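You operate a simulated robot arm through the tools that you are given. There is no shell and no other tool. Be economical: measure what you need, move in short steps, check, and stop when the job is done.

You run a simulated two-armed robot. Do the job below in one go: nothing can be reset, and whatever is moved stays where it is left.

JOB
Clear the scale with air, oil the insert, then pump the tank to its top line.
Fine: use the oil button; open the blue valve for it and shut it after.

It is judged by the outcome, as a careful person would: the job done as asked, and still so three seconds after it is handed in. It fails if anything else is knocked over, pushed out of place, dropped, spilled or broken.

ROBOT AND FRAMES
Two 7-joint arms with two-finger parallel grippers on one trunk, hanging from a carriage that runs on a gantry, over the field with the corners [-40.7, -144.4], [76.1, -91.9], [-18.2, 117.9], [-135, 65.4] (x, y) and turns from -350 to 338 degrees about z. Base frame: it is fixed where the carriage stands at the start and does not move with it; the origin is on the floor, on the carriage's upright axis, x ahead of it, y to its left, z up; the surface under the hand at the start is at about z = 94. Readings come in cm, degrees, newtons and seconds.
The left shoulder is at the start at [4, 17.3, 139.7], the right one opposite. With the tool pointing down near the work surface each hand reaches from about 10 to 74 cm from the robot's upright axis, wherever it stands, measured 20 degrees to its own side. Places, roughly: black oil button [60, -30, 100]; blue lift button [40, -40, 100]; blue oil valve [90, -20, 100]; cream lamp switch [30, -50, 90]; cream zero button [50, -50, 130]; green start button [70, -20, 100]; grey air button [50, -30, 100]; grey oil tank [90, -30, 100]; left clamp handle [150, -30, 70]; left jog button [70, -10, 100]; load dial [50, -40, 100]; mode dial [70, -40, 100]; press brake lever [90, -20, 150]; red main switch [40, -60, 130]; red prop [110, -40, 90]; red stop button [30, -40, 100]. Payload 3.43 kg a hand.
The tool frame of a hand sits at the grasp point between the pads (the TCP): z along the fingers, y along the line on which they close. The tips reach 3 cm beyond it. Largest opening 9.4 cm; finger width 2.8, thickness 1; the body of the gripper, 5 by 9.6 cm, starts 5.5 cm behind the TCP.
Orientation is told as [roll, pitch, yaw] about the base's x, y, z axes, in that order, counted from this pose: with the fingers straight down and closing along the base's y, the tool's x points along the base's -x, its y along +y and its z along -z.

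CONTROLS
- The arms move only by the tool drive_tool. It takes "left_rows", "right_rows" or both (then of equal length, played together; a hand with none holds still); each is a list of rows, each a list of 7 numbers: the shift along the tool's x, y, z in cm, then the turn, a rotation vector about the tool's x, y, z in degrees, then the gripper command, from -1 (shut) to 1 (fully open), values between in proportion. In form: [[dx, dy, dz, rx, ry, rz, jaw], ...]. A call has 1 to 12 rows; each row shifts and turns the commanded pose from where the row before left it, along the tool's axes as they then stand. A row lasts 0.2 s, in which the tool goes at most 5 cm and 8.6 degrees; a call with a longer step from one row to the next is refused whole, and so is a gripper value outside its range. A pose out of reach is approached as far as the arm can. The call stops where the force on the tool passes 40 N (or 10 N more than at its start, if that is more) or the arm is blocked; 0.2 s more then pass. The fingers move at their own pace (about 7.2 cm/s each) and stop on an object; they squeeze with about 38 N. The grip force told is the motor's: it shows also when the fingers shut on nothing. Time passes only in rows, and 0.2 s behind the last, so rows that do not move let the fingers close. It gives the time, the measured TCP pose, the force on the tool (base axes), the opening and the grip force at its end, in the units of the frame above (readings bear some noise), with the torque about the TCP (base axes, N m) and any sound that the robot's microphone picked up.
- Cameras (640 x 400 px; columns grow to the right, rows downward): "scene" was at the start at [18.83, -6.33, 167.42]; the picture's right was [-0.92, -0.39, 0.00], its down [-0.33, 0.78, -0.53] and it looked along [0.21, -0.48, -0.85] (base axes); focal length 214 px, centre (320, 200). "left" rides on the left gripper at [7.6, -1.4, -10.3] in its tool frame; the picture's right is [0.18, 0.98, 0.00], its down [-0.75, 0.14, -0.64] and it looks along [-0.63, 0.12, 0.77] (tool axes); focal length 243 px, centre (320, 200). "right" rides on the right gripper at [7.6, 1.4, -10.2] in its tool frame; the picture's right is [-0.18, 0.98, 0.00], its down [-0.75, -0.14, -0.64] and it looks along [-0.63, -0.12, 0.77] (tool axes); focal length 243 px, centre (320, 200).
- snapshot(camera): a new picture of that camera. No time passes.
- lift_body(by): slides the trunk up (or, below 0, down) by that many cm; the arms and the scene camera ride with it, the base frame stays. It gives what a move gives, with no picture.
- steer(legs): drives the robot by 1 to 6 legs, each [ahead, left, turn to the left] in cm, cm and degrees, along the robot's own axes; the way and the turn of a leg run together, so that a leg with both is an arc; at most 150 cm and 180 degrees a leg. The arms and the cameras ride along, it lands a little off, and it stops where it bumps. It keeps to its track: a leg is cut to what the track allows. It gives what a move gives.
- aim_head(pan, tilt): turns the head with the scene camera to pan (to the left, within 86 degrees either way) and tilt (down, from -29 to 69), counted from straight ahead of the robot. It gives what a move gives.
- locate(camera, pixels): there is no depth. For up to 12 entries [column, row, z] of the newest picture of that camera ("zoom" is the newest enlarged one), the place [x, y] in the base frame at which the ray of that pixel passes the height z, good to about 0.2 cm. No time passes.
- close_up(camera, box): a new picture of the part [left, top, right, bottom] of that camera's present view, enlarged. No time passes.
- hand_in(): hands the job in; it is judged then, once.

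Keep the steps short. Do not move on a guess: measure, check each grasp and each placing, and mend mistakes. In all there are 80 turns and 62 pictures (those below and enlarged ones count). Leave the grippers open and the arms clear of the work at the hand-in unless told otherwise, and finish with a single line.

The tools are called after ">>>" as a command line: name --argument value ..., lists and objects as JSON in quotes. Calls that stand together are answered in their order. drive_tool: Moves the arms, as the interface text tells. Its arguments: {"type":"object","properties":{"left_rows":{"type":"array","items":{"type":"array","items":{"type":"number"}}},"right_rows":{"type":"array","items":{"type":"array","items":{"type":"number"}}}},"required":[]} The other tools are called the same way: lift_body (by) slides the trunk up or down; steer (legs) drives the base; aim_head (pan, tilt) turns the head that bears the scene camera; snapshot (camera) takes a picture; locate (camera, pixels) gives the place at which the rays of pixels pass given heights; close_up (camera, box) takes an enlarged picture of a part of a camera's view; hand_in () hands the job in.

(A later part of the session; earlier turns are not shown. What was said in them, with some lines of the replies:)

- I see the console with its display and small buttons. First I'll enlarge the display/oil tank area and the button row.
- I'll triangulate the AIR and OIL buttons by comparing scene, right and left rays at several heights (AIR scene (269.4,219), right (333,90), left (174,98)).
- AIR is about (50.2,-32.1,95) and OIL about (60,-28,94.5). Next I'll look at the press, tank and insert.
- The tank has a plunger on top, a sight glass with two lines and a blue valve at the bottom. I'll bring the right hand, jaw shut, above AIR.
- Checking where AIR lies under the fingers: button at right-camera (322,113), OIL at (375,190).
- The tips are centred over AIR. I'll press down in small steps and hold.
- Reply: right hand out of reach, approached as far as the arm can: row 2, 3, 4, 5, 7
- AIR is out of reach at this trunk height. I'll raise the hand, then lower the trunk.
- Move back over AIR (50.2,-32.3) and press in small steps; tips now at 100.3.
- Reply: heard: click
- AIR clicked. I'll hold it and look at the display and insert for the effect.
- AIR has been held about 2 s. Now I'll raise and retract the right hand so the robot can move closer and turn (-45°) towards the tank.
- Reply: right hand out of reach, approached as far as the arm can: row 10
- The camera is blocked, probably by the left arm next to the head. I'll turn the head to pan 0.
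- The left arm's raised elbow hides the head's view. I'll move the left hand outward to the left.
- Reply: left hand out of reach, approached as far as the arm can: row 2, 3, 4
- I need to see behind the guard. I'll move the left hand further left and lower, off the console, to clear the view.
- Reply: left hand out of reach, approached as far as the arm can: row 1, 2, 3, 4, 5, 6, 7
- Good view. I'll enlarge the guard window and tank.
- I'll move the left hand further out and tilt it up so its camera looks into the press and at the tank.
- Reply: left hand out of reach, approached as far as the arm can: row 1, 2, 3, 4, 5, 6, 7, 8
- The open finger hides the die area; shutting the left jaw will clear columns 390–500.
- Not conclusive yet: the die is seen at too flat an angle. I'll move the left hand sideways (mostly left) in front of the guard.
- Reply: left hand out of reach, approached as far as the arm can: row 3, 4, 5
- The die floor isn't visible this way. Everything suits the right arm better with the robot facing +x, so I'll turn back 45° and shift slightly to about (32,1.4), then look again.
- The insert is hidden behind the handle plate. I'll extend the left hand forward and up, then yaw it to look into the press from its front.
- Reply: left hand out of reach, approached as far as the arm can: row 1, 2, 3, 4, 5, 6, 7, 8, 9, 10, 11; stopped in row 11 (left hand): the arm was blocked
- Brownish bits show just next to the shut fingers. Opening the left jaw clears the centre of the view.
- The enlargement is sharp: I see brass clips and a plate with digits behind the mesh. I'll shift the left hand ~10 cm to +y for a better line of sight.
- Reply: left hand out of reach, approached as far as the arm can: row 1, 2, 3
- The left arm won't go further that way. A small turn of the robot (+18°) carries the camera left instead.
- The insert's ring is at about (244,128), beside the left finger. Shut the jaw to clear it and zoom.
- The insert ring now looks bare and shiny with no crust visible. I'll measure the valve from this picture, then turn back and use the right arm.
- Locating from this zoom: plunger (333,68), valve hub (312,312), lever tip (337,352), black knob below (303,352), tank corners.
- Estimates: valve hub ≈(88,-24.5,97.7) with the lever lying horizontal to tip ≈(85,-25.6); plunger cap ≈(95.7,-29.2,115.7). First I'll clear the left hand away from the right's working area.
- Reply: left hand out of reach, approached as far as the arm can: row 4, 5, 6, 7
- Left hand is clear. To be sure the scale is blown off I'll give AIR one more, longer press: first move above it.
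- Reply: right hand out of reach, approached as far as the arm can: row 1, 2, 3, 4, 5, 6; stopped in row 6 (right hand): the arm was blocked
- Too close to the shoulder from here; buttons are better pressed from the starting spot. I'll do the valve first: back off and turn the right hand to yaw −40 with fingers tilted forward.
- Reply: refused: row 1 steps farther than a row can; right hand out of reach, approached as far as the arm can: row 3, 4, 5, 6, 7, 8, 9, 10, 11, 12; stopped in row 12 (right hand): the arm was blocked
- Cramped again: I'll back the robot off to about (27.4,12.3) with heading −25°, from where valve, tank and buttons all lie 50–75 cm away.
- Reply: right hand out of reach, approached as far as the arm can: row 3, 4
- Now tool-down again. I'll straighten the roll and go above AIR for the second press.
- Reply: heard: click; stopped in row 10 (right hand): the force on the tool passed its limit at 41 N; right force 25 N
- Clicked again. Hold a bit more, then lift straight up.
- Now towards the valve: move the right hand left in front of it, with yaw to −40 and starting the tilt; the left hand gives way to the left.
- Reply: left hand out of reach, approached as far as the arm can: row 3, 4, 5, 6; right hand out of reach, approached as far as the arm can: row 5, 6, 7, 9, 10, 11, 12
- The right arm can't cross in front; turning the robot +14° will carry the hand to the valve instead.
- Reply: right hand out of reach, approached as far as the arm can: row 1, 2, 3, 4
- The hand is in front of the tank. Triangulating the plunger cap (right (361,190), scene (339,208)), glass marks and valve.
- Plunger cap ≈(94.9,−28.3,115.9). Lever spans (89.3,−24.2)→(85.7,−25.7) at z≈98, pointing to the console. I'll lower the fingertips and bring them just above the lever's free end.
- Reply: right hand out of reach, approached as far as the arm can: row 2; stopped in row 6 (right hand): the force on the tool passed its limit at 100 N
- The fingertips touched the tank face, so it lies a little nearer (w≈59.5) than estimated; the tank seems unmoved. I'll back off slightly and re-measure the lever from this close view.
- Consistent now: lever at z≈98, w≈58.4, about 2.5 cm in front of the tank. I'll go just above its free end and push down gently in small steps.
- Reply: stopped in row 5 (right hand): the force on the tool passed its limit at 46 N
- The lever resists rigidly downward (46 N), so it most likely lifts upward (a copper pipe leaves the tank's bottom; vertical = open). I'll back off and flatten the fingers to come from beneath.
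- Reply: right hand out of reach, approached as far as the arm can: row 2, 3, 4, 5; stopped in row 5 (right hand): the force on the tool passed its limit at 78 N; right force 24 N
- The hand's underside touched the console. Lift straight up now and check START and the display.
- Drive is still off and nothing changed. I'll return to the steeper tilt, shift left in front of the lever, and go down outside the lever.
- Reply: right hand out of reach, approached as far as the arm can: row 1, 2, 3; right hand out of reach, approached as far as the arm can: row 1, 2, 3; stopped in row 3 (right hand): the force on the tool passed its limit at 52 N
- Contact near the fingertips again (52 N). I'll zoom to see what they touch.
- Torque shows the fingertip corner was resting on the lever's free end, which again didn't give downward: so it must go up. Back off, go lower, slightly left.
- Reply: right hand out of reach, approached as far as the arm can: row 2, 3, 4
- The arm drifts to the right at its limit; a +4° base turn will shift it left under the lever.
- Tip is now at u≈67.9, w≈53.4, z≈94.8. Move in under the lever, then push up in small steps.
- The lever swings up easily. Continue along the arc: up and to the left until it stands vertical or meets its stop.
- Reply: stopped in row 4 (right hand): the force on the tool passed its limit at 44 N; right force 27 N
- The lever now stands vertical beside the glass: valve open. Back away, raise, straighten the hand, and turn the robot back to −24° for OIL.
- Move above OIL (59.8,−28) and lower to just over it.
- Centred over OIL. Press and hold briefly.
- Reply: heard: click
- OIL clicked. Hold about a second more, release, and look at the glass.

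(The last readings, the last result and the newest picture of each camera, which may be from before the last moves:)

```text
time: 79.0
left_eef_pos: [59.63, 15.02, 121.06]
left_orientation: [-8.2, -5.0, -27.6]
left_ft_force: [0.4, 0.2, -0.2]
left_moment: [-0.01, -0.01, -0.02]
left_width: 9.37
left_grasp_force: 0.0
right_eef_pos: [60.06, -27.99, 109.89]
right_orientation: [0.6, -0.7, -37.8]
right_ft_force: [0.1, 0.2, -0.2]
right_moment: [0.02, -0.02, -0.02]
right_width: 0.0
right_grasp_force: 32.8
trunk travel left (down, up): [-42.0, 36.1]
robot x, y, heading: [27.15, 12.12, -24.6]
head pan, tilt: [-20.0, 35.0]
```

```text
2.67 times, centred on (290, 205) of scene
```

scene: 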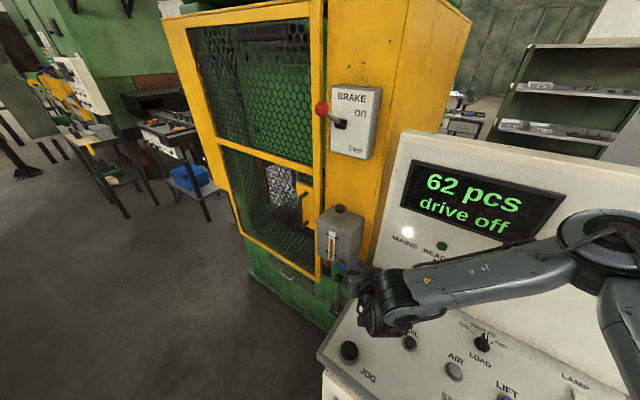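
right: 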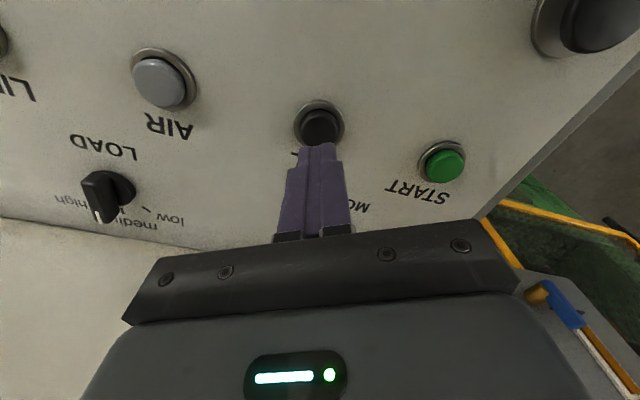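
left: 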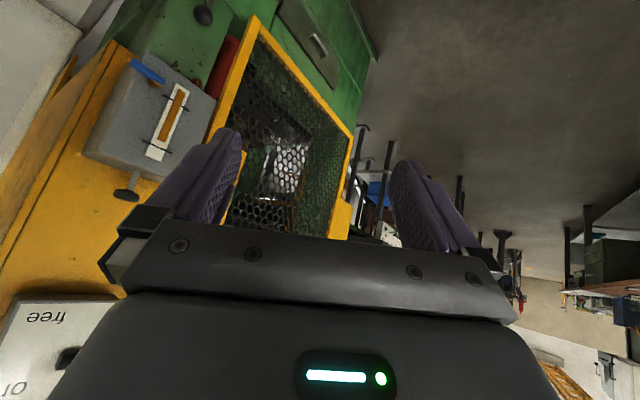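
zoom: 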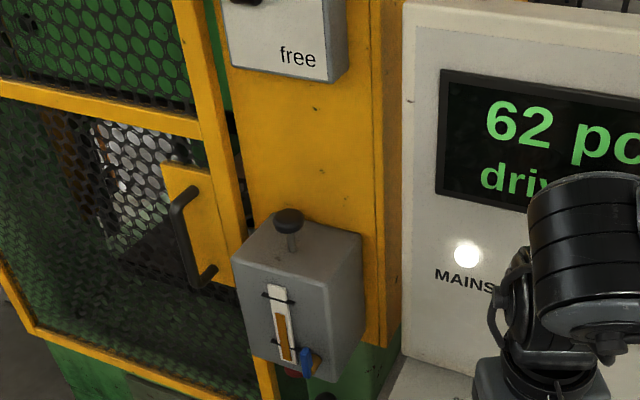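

The oil level dropped a bit, so oil was delivered. Now shut the valve: turn the robot +20° and tilt the hand again.

>>> steer --legs '[[0, 0, 20]]'

>>> drive_tool --right_rows '[[0, 0, 0, 0, -8, 0, -1], [0, 0, 0, 0, -8, 0, -1], [0, 0, 0, 0, -8, 0, -1], [0, 0, 0, 0, -8, 0, -1], [0, 0, 0, 0, -8, 0, -1], [0, 0, 0, 0, -8, 0, -1]]'

```text
time: 80.5
left_eef_pos: [56.83, 25.85, 121.06]
left_orientation: [-8.0, -4.9, -7.8]
left_ft_force: [-0.4, -0.1, -0.4]
left_moment: [0.0, 0.04, 0.01]
left_width: 9.4
left_grasp_force: 0.0
right_eef_pos: [71.76, -14.48, 109.89]
right_orientation: [0.6, -0.6, -18.1]
right_ft_force: [-0.6, -0.2, -0.2]
right_moment: [0.02, -0.02, 0.0]
right_width: 0.0
right_grasp_force: 32.9
trunk travel left (down, up): [-42.0, 36.1]
robot x, y, heading: [27.18, 11.96, -5.0]
head pan, tilt: [-20.0, 35.0]
```

```text
time: 81.9
left_eef_pos: [56.89, 25.95, 121.18]
left_orientation: [-8.1, -5.0, -8.0]
left_ft_force: [0.3, -0.4, 0.7]
left_moment: [0.0, 0.01, -0.01]
left_width: 9.4
left_grasp_force: 0.1
right_eef_pos: [75.16, -20.33, 113.2]
right_orientation: [0.8, -40.7, -18.3]
right_ft_force: [-0.1, 0.0, -1.1]
right_moment: [0.03, -0.01, -0.01]
right_width: 0.0
right_grasp_force: 32.9
right hand out of reach, approached as far as the arm can: row 2, 3, 4, 5, 6
trunk travel left (down, up): [-42.0, 36.1]
robot x, y, heading: [26.98, 12.04, -4.7]
head pan, tilt: [-20.0, 35.0]
```

>>> drive_tool --right_rows '[[-0.78, 0.78, 3.9, 0, 0, 0, -1], [-0.78, 0.78, 3.9, 0, 0, 0, -1], [-0.78, 0.78, 3.5, 0, 0, 0, -1], [0, 0, 0, 0, 0, 0, -1]]'

```text
time: 82.9
left_eef_pos: [56.77, 25.99, 121.05]
left_orientation: [-8.0, -4.9, -7.9]
left_ft_force: [0.1, -0.4, 0.3]
left_moment: [0.05, 0.02, 0.02]
left_width: 9.39
left_grasp_force: 0.0
right_eef_pos: [84.4, -21.04, 105.89]
right_orientation: [0.6, -40.5, -18.2]
right_ft_force: [-0.4, 0.1, 0.9]
right_moment: [0.02, 0.0, -0.04]
right_width: 0.02
right_grasp_force: 33.2
trunk travel left (down, up): [-42.0, 36.1]
robot x, y, heading: [26.99, 12.58, -4.9]
head pan, tilt: [-20.0, 35.0]
```

>>> drive_tool --right_rows '[[-1.0, 1.2, 0.85, 0, 0, 0, -1], [-1.0, 1.2, 0.85, 0, 0, 0, -1], [0.65, 0, 0.76, 0, 0, 0, -1], [0.65, 0, 0.76, 0, 0, 0, -1], [0, 0, 0, 0, 0, 0, -1]]'

>>> close_up --camera "right" --box '[200, 40, 440, 240]'

```text
time: 84.1
left_eef_pos: [56.83, 25.78, 121.17]
left_orientation: [-8.1, -4.9, -7.9]
left_ft_force: [0.2, 0.1, 0.7]
left_moment: [-0.01, -0.01, -0.01]
left_width: 9.41
left_grasp_force: 0.0
right_eef_pos: [87.55, -19.43, 103.9]
right_orientation: [0.7, -40.5, -18.2]
right_ft_force: [0.3, -0.1, 0.9]
right_moment: [0.01, 0.02, 0.01]
right_width: 0.0
right_grasp_force: 33.0
trunk travel left (down, up): [-42.0, 36.1]
robot x, y, heading: [27.21, 12.12, -4.8]
head pan, tilt: [-20.0, 35.0]
```

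```text
2.00 times, centred on (320, 140) of right
```

zoom: 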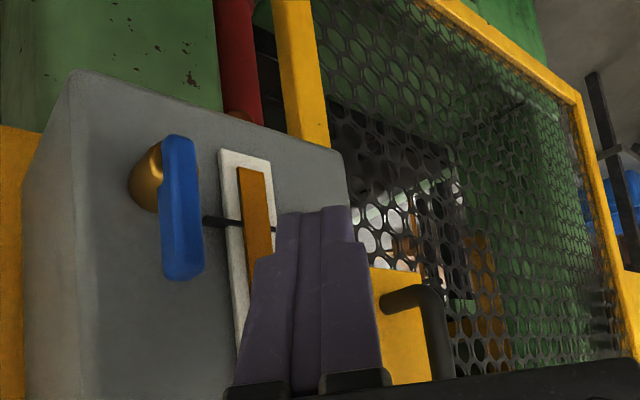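

Clear view: lever vertical, fingers just to its left. I'll move in beside it, then push it right and down along the arc.

>>> drive_tool --right_rows '[[-1.19, -2.3, 1.81, 0, 0, 0, -1], [0.39, -0.47, -0.34, 0, 0, 0, -1], [0.39, -0.47, -0.34, 0, 0, 0, -1], [0.39, -0.47, -0.34, 0, 0, 0, -1], [0.39, -0.47, -0.34, 0, 0, 0, -1], [0.39, -0.47, -0.34, 0, 0, 0, -1], [0.53, -0.4, -0.06, 0, 0, 0, -1], [0.53, -0.4, -0.06, 0, 0, 0, -1], [0.53, -0.4, -0.06, 0, 0, 0, -1], [0.26, 0, 0.3, 0, 0, 0, -1], [0.26, 0, 0.3, 0, 0, 0, -1]]'

>>> close_up --camera "right" --box '[240, 60, 440, 220]'

```text
time: 86.5
left_eef_pos: [56.69, 25.83, 121.11]
left_orientation: [-8.1, -4.9, -7.9]
left_ft_force: [0.2, -0.4, 0.9]
left_moment: [-0.03, 0.02, 0.01]
left_width: 9.42
left_grasp_force: 0.0
right_eef_pos: [84.22, -24.54, 102.14]
right_orientation: [0.8, -40.9, -18.3]
right_ft_force: [-8.9, 2.0, 25.4]
right_moment: [-0.06, 0.07, 0.01]
right_width: 0.0
right_grasp_force: 33.7
trunk travel left (down, up): [-42.0, 36.1]
robot x, y, heading: [27.16, 11.85, -4.9]
head pan, tilt: [-20.0, 35.0]
```

```text
2.50 times, centred on (340, 140) of right
```

zoom: 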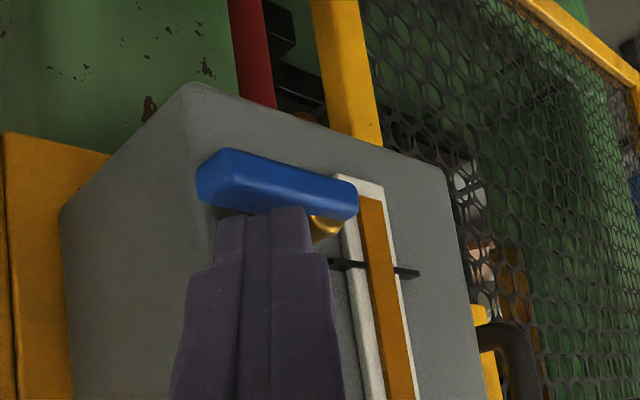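

Valve shut: lever horizontal as before, firmly at its stop (25 N). Now back off and rise in front of the tank for the plunger.

>>> drive_tool --right_rows '[[-0.3, 0, -0.4, 0, 0, 0, -1], [3.2, 0, -2.8, 0, 0, 0, -1], [-3.1, 0, -3.6, 0, 0, 0, -1], [-3.1, 0, -3.6, 0, 0, 0, -1], [-3.1, 0, -3.6, 0, 0, 0, -1], [-3.1, 0, -3.6, 0, 0, 0, -1], [0, 0, 0, 0, -8, 0, -1], [0, 0, 0, 0, 0, 0, -1]]'

```text
time: 88.3
left_eef_pos: [56.92, 25.78, 121.11]
left_orientation: [-8.1, -4.9, -7.8]
left_ft_force: [-0.2, -0.4, -1.2]
left_moment: [0.01, -0.03, 0.01]
left_width: 9.41
left_grasp_force: 0.1
right_eef_pos: [80.17, -23.16, 121.45]
right_orientation: [0.8, -48.7, -18.4]
right_ft_force: [0.1, 0.2, -0.7]
right_moment: [-0.01, 0.0, 0.02]
right_width: 0.0
right_grasp_force: 32.9
trunk travel left (down, up): [-42.0, 36.1]
robot x, y, heading: [27.33, 12.07, -5.0]
head pan, tilt: [-20.0, 35.0]
```

Advance level over the plunger cap (tip clearance ~2.5 cm) and check by picture.

>>> drive_tool --right_rows '[[-2.84, 0, 3.23, 0, 0, 0, -1], [-2.84, 0, 3.23, 0, 0, 0, -1], [-2.84, 0, 3.23, 0, 0, 0, -1], [0, 0, 0, 0, 0, 0, -1]]'

>>> close_up --camera "right" --box '[240, 60, 440, 240]'

```text
time: 89.3
left_eef_pos: [56.91, 25.82, 121.18]
left_orientation: [-8.0, -5.0, -7.9]
left_ft_force: [0.1, 0.4, 0.0]
left_moment: [0.03, 0.01, 0.01]
left_width: 9.39
left_grasp_force: 0.0
right_eef_pos: [92.46, -27.25, 121.39]
right_orientation: [0.9, -48.6, -18.3]
right_ft_force: [0.7, -0.5, -0.4]
right_moment: [-0.02, -0.02, -0.02]
right_width: 0.01
right_grasp_force: 32.5
trunk travel left (down, up): [-42.0, 36.1]
robot x, y, heading: [27.39, 12.24, -5.0]
head pan, tilt: [-20.0, 35.0]
```

```text
2.22 times, centred on (340, 150) of right
```

zoom: 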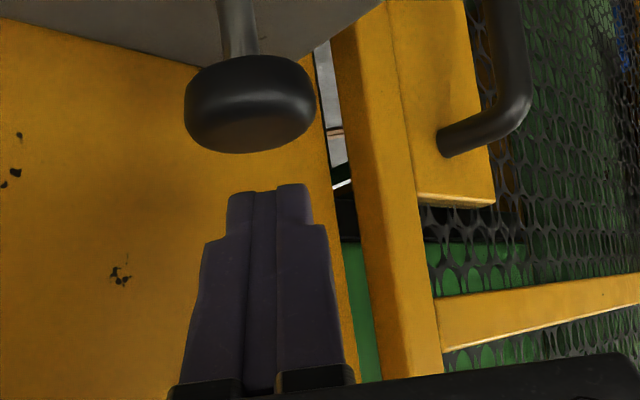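

>>> locate --camera "zoom" --pixels '[[250, 100, 115], [250, 100, 116], [250, 100, 117], [190, 100, 116], [312, 100, 116]]'

```text
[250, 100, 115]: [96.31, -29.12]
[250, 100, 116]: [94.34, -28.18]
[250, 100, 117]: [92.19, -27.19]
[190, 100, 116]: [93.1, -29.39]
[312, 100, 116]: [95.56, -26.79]
```

Cap centre ≈(94.7,−28.3). Small forward correction, then press down in steps.

>>> drive_tool --right_rows '[[-0.53, -0.3, 0.6, 0, 0, 0, -1], [1.35, 0, 1.19, 0, 0, 0, -1], [0.38, 0, 0.33, 0, 0, 0, -1], [0.38, 0, 0.33, 0, 0, 0, -1], [0.38, 0, 0.33, 0, 0, 0, -1], [0.38, 0, 0.33, 0, 0, 0, -1], [0.38, 0, 0.33, 0, 0, 0, -1], [0.38, 0, 0.33, 0, 0, 0, -1], [0.38, 0, 0.33, 0, 0, 0, -1], [0, 0, 0, 0, 0, 0, -1]]'

```text
time: 91.0
left_eef_pos: [56.83, 25.71, 121.09]
left_orientation: [-8.0, -5.0, -8.1]
left_ft_force: [-1.1, -0.3, -0.2]
left_moment: [0.0, -0.02, 0.04]
left_width: 9.39
left_grasp_force: 0.0
right_eef_pos: [93.38, -27.72, 117.84]
right_orientation: [1.4, -49.7, -18.9]
right_ft_force: [-1.7, -2.6, 8.7]
right_moment: [-0.12, -0.09, -0.14]
right_width: 0.0
right_grasp_force: 33.2
trunk travel left (down, up): [-42.0, 36.1]
robot x, y, heading: [27.19, 12.31, -4.9]
head pan, tilt: [-20.0, 35.0]
stopped in row 8 (right hand): the force on the tool passed its limit at 45 N (the readings are from after the stop); the commanded pose is now the measured one
```

The push met 45 N after ~1 cm. I'll release and repeat more slowly to see how the plunger travels.

>>> drive_tool --right_rows '[[-1.5, 0, -1.32, 0, 0, 0, -1], [0, 0, 0, 0, 0, 0, -1], [1.2, 0, 1.06, 0, 0, 0, -1], [0.3, 0, 0.26, 0, 0, 0, -1], [0.23, 0, 0.2, 0, 0, 0, -1], [0.23, 0, 0.2, 0, 0, 0, -1], [0.23, 0, 0.2, 0, 0, 0, -1], [0.23, 0, 0.2, 0, 0, 0, -1], [0.23, 0, 0.2, 0, 0, 0, -1], [0.23, 0, 0.2, 0, 0, 0, -1]]'

>>> close_up --camera "scene" --box '[305, 170, 395, 290]'

```text
time: 92.5
left_eef_pos: [56.81, 25.7, 121.13]
left_orientation: [-8.1, -4.9, -8.0]
left_ft_force: [0.3, -0.7, 0.5]
left_moment: [0.01, 0.01, 0.03]
left_width: 9.38
left_grasp_force: 0.1
right_eef_pos: [93.53, -27.67, 117.83]
right_orientation: [2.0, -50.3, -19.4]
right_ft_force: [-0.5, -2.7, 9.0]
right_moment: [-0.1, -0.08, -0.12]
right_width: 0.0
right_grasp_force: 32.9
trunk travel left (down, up): [-42.0, 36.1]
robot x, y, heading: [27.21, 12.2, -5.2]
head pan, tilt: [-20.0, 35.0]
stopped in row 7 (right hand): the force on the tool passed its limit at 43 N (the readings are from after the stop); the commanded pose is now the measured one
```

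```text
3.33 times, centred on (350, 230) of scene
```

zoom: 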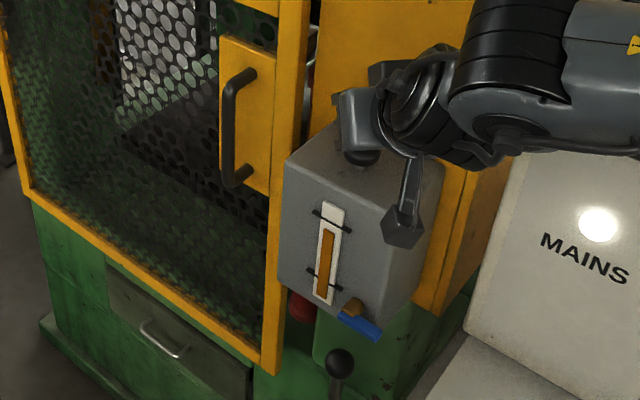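

The glass isn't hidden: the oil top rose (gap to the top line from ~0.37 to ~0.2 of the mark spacing) after two strokes, so pumping works. One more identical stroke, then a close look.

>>> drive_tool --right_rows '[[-1.5, 0, -1.32, 0, 0, 0, -1], [0, 0, 0, 0, 0, 0, -1], [1.2, 0, 1.06, 0, 0, 0, -1], [0.3, 0, 0.26, 0, 0, 0, -1], [0.23, 0, 0.2, 0, 0, 0, -1], [0.23, 0, 0.2, 0, 0, 0, -1], [0.23, 0, 0.2, 0, 0, 0, -1], [0.23, 0, 0.2, 0, 0, 0, -1], [0.23, 0, 0.2, 0, 0, 0, -1]]'

>>> close_up --camera "scene" --box '[335, 200, 375, 264]'

```text
time: 94.0
left_eef_pos: [56.87, 25.74, 121.01]
left_orientation: [-8.2, -4.8, -8.0]
left_ft_force: [0.3, 0.0, 1.4]
left_moment: [0.01, 0.02, 0.0]
left_width: 9.4
left_grasp_force: 0.1
right_eef_pos: [93.7, -27.55, 117.65]
right_orientation: [2.2, -51.0, -19.6]
right_ft_force: [-1.0, -2.1, 9.2]
right_moment: [-0.16, -0.12, -0.08]
right_width: 0.01
right_grasp_force: 32.8
trunk travel left (down, up): [-42.0, 36.1]
robot x, y, heading: [26.95, 12.24, -4.9]
head pan, tilt: [-20.0, 35.0]
stopped in row 7 (right hand): the force on the tool passed its limit at 43 N (the readings are from after the stop); the commanded pose is now the measured one
```

```text
6.25 times, centred on (355, 232) of scene
```

zoom: 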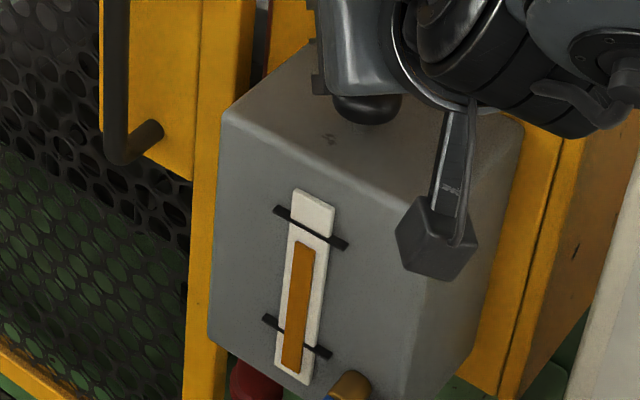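

The gap is now ~0.17 of the mark spacing, about 0.06 per stroke. Two more identical strokes, then my last picture.

>>> drive_tool --right_rows '[[-1.5, 0, -1.32, 0, 0, 0, -1], [0, 0, 0, 0, 0, 0, -1], [1.2, 0, 1.06, 0, 0, 0, -1], [0.3, 0, 0.26, 0, 0, 0, -1], [0.23, 0, 0.2, 0, 0, 0, -1], [0.23, 0, 0.2, 0, 0, 0, -1], [0.23, 0, 0.2, 0, 0, 0, -1], [0.23, 0, 0.2, 0, 0, 0, -1], [0.23, 0, 0.2, 0, 0, 0, -1]]'

>>> drive_tool --right_rows '[[-1.5, 0, -1.32, 0, 0, 0, -1], [0, 0, 0, 0, 0, 0, -1], [1.2, 0, 1.06, 0, 0, 0, -1], [0.3, 0, 0.26, 0, 0, 0, -1], [0.23, 0, 0.2, 0, 0, 0, -1], [0.23, 0, 0.2, 0, 0, 0, -1], [0.23, 0, 0.2, 0, 0, 0, -1], [0.23, 0, 0.2, 0, 0, 0, -1], [0.23, 0, 0.2, 0, 0, 0, -1]]'

```text
time: 95.5
left_eef_pos: [56.76, 25.73, 121.08]
left_orientation: [-8.2, -4.9, -8.1]
left_ft_force: [0.3, 0.1, 0.2]
left_moment: [-0.01, -0.01, 0.02]
left_width: 9.38
left_grasp_force: 0.0
right_eef_pos: [93.83, -27.43, 117.69]
right_orientation: [2.7, -51.7, -19.8]
right_ft_force: [-1.4, -2.5, 8.2]
right_moment: [-0.1, -0.12, -0.12]
right_width: 0.01
right_grasp_force: 33.0
trunk travel left (down, up): [-42.0, 36.1]
robot x, y, heading: [26.78, 12.33, -5.1]
head pan, tilt: [-20.0, 35.0]
stopped in row 7 (right hand): the force on the tool passed its limit at 42 N (the readings are from after the stop); the commanded pose is now the measured one
```

```text
time: 97.0
left_eef_pos: [56.74, 25.84, 121.03]
left_orientation: [-8.1, -4.8, -8.1]
left_ft_force: [-0.3, 0.7, -0.1]
left_moment: [0.02, -0.01, 0.01]
left_width: 9.39
left_grasp_force: 0.1
right_eef_pos: [94.07, -27.21, 117.84]
right_orientation: [3.4, -52.5, -20.4]
right_ft_force: [-0.3, -1.9, 7.8]
right_moment: [-0.11, -0.07, -0.13]
right_width: 0.02
right_grasp_force: 33.4
trunk travel left (down, up): [-42.0, 36.1]
robot x, y, heading: [27.06, 12.29, -5.1]
head pan, tilt: [-20.0, 35.0]
stopped in row 7 (right hand): the force on the tool passed its limit at 44 N (the readings are from after the stop); the commanded pose is now the measured one
```

Now the last picture, on the glass.

>>> close_up --camera "scene" --box '[341, 206, 369, 254]'

```text
8.33 times, centred on (355, 230) of scene
```

zoom: 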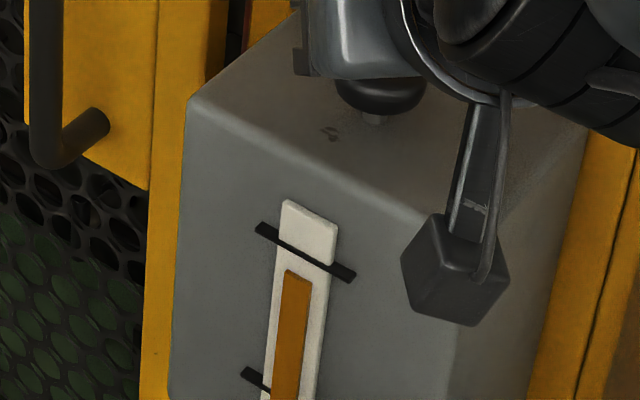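

The level is unchanged by the last quick strokes (gap 0.17 marks), while the first long stroke raised it by about that much: the plunger evidently needs time to return fully. I'll release completely and wait 2 s.

>>> drive_tool --right_rows '[[-1.45, 0, -1.6, 0, 0, 0, -1], [-1.6, 0, -1.2, 0, 0, 0, -1], [0, 0, 0, 0, 0, 0, -1], [0, 0, 0, 0, 0, 0, -1], [0, 0, 0, 0, 0, 0, -1], [0, 0, 0, 0, 0, 0, -1], [0, 0, 0, 0, 0, 0, -1], [0, 0, 0, 0, 0, 0, -1], [0, 0, 0, 0, 0, 0, -1], [0, 0, 0, 0, 0, 0, -1], [0, 0, 0, 0, 0, 0, -1]]'

>>> drive_tool --right_rows '[[1.0, 0, 0.77, 0, 0, 0, -1], [1.0, 0, 0.77, 0, 0, 0, -1], [0, 0, 0, 0, 0, 0, -1]]'

```text
time: 99.4
left_eef_pos: [56.73, 25.81, 121.06]
left_orientation: [-8.2, -5.0, -8.1]
left_ft_force: [0.2, -0.1, 0.8]
left_moment: [-0.01, 0.02, 0.0]
left_width: 9.4
left_grasp_force: 0.0
right_eef_pos: [93.8, -27.3, 121.58]
right_orientation: [3.3, -52.1, -20.2]
right_ft_force: [0.9, 0.6, 0.7]
right_moment: [-0.01, 0.03, -0.01]
right_width: 0.01
right_grasp_force: 32.8
trunk travel left (down, up): [-42.0, 36.1]
robot x, y, heading: [27.03, 12.86, -5.1]
head pan, tilt: [-20.0, 35.0]
```

```text
time: 100.2
left_eef_pos: [56.65, 25.66, 121.02]
left_orientation: [-8.1, -5.0, -8.1]
left_ft_force: [-0.4, 0.0, -0.4]
left_moment: [0.01, -0.01, 0.0]
left_width: 9.4
left_grasp_force: 0.0
right_eef_pos: [93.64, -27.23, 119.05]
right_orientation: [3.3, -52.2, -20.2]
right_ft_force: [0.6, 0.2, 1.0]
right_moment: [-0.04, -0.06, 0.01]
right_width: 0.0
right_grasp_force: 33.4
trunk travel left (down, up): [-42.0, 36.1]
robot x, y, heading: [26.78, 12.26, -5.2]
head pan, tilt: [-20.0, 35.0]
5 turns are left
```

Cap is back up (just touching at ~116). Now one full, steady stroke down.

>>> drive_tool --right_rows '[[0.28, 0, 0.21, 0, 0, 0, -1], [0.28, 0, 0.21, 0, 0, 0, -1], [0.28, 0, 0.21, 0, 0, 0, -1], [0.28, 0, 0.21, 0, 0, 0, -1], [0.28, 0, 0.21, 0, 0, 0, -1], [0.28, 0, 0.21, 0, 0, 0, -1], [0.28, 0, 0.21, 0, 0, 0, -1], [0.28, 0, 0.21, 0, 0, 0, -1], [0.28, 0, 0.21, 0, 0, 0, -1], [0.28, 0, 0.21, 0, 0, 0, -1]]'

```text
time: 101.8
left_eef_pos: [56.77, 25.68, 121.07]
left_orientation: [-8.2, -4.9, -8.1]
left_ft_force: [0.5, 0.3, 1.4]
left_moment: [-0.01, -0.01, -0.02]
left_width: 9.41
left_grasp_force: 0.1
right_eef_pos: [93.81, -27.02, 117.77]
right_orientation: [4.0, -53.2, -20.8]
right_ft_force: [-1.0, -2.6, 8.6]
right_moment: [-0.1, -0.09, -0.11]
right_width: 0.0
right_grasp_force: 32.8
trunk travel left (down, up): [-42.0, 36.1]
robot x, y, heading: [27.01, 11.96, -5.0]
head pan, tilt: [-20.0, 35.0]
stopped in row 7 (right hand): the force on the tool passed its limit at 43 N (the readings are from after the stop); the commanded pose is now the measured one
4 turns are left
```

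Full stroke done to its stop. Now lift off the cap, back straight away and open the gripper.

>>> drive_tool --right_rows '[[-1.2, 0, -0.9, 0, 0, 0, -1], [-1.2, 0, -0.9, 0, 0, 0, -1], [2.4, 0, -3.2, 0, 0, 0, -1], [2.4, 0, -3.2, 0, 0, 0, -1], [2.4, 0, -3.2, 0, 0, 0, -1], [2.4, 0, -3.2, 0, 0, 0, -1], [0, 0, 0, 0, 8, 0, 1], [0, 0, 0, 0, 8, 0, 1], [0, 0, 0, 0, 8, 0, 1], [0, 0, 0, 0, 8, 0, 1]]'

```text
time: 104.0
left_eef_pos: [56.74, 25.73, 121.2]
left_orientation: [-8.0, -4.9, -8.2]
left_ft_force: [0.1, -0.8, 0.5]
left_moment: [-0.01, -0.03, 0.0]
left_width: 9.41
left_grasp_force: 0.1
right_eef_pos: [78.49, -22.24, 120.62]
right_orientation: [2.5, -20.8, -18.6]
right_ft_force: [0.4, -0.6, 0.2]
right_moment: [0.01, 0.03, 0.03]
right_width: 9.41
right_grasp_force: 0.0
trunk travel left (down, up): [-42.0, 36.1]
robot x, y, heading: [26.98, 12.45, -5.0]
head pan, tilt: [-20.0, 35.0]
3 turns are left
```

The right hand is open and free in front of the tank. I'll back the robot a little further away from the press, then hand in.

>>> steer --legs '[[-12, 4, 0]]'

```text
time: 105.2
left_eef_pos: [45.09, 30.85, 121.03]
left_orientation: [-8.1, -4.9, -8.1]
left_ft_force: [1.2, 0.4, -0.4]
left_moment: [-0.01, -0.03, 0.0]
left_width: 9.41
left_grasp_force: 0.0
right_eef_pos: [66.95, -17.14, 120.44]
right_orientation: [2.5, -20.8, -18.5]
right_ft_force: [0.2, 1.0, -0.8]
right_moment: [-0.03, 0.0, 0.05]
right_width: 9.39
right_grasp_force: 0.1
trunk travel left (down, up): [-42.0, 36.1]
robot x, y, heading: [15.49, 16.99, -5.0]
head pan, tilt: [-20.0, 35.0]
2 turns are left
```

Both arms are clear and the grippers are open, so I'm handing in.

>>> hand_in

```text
The job is handed in.
```

Handed in with the final oil level unconfirmed: AIR was pressed twice, the insert oiled with the valve opened for it and shut after, and the tank pumped. My last picture, before the final stroke, showed the oil just under the top line. I judged one more full stroke would reach it but had no picture left to check. On the way I bumped the tank face (about 100 N) and touched the console near START; nothing looked moved and the drive stayed off.
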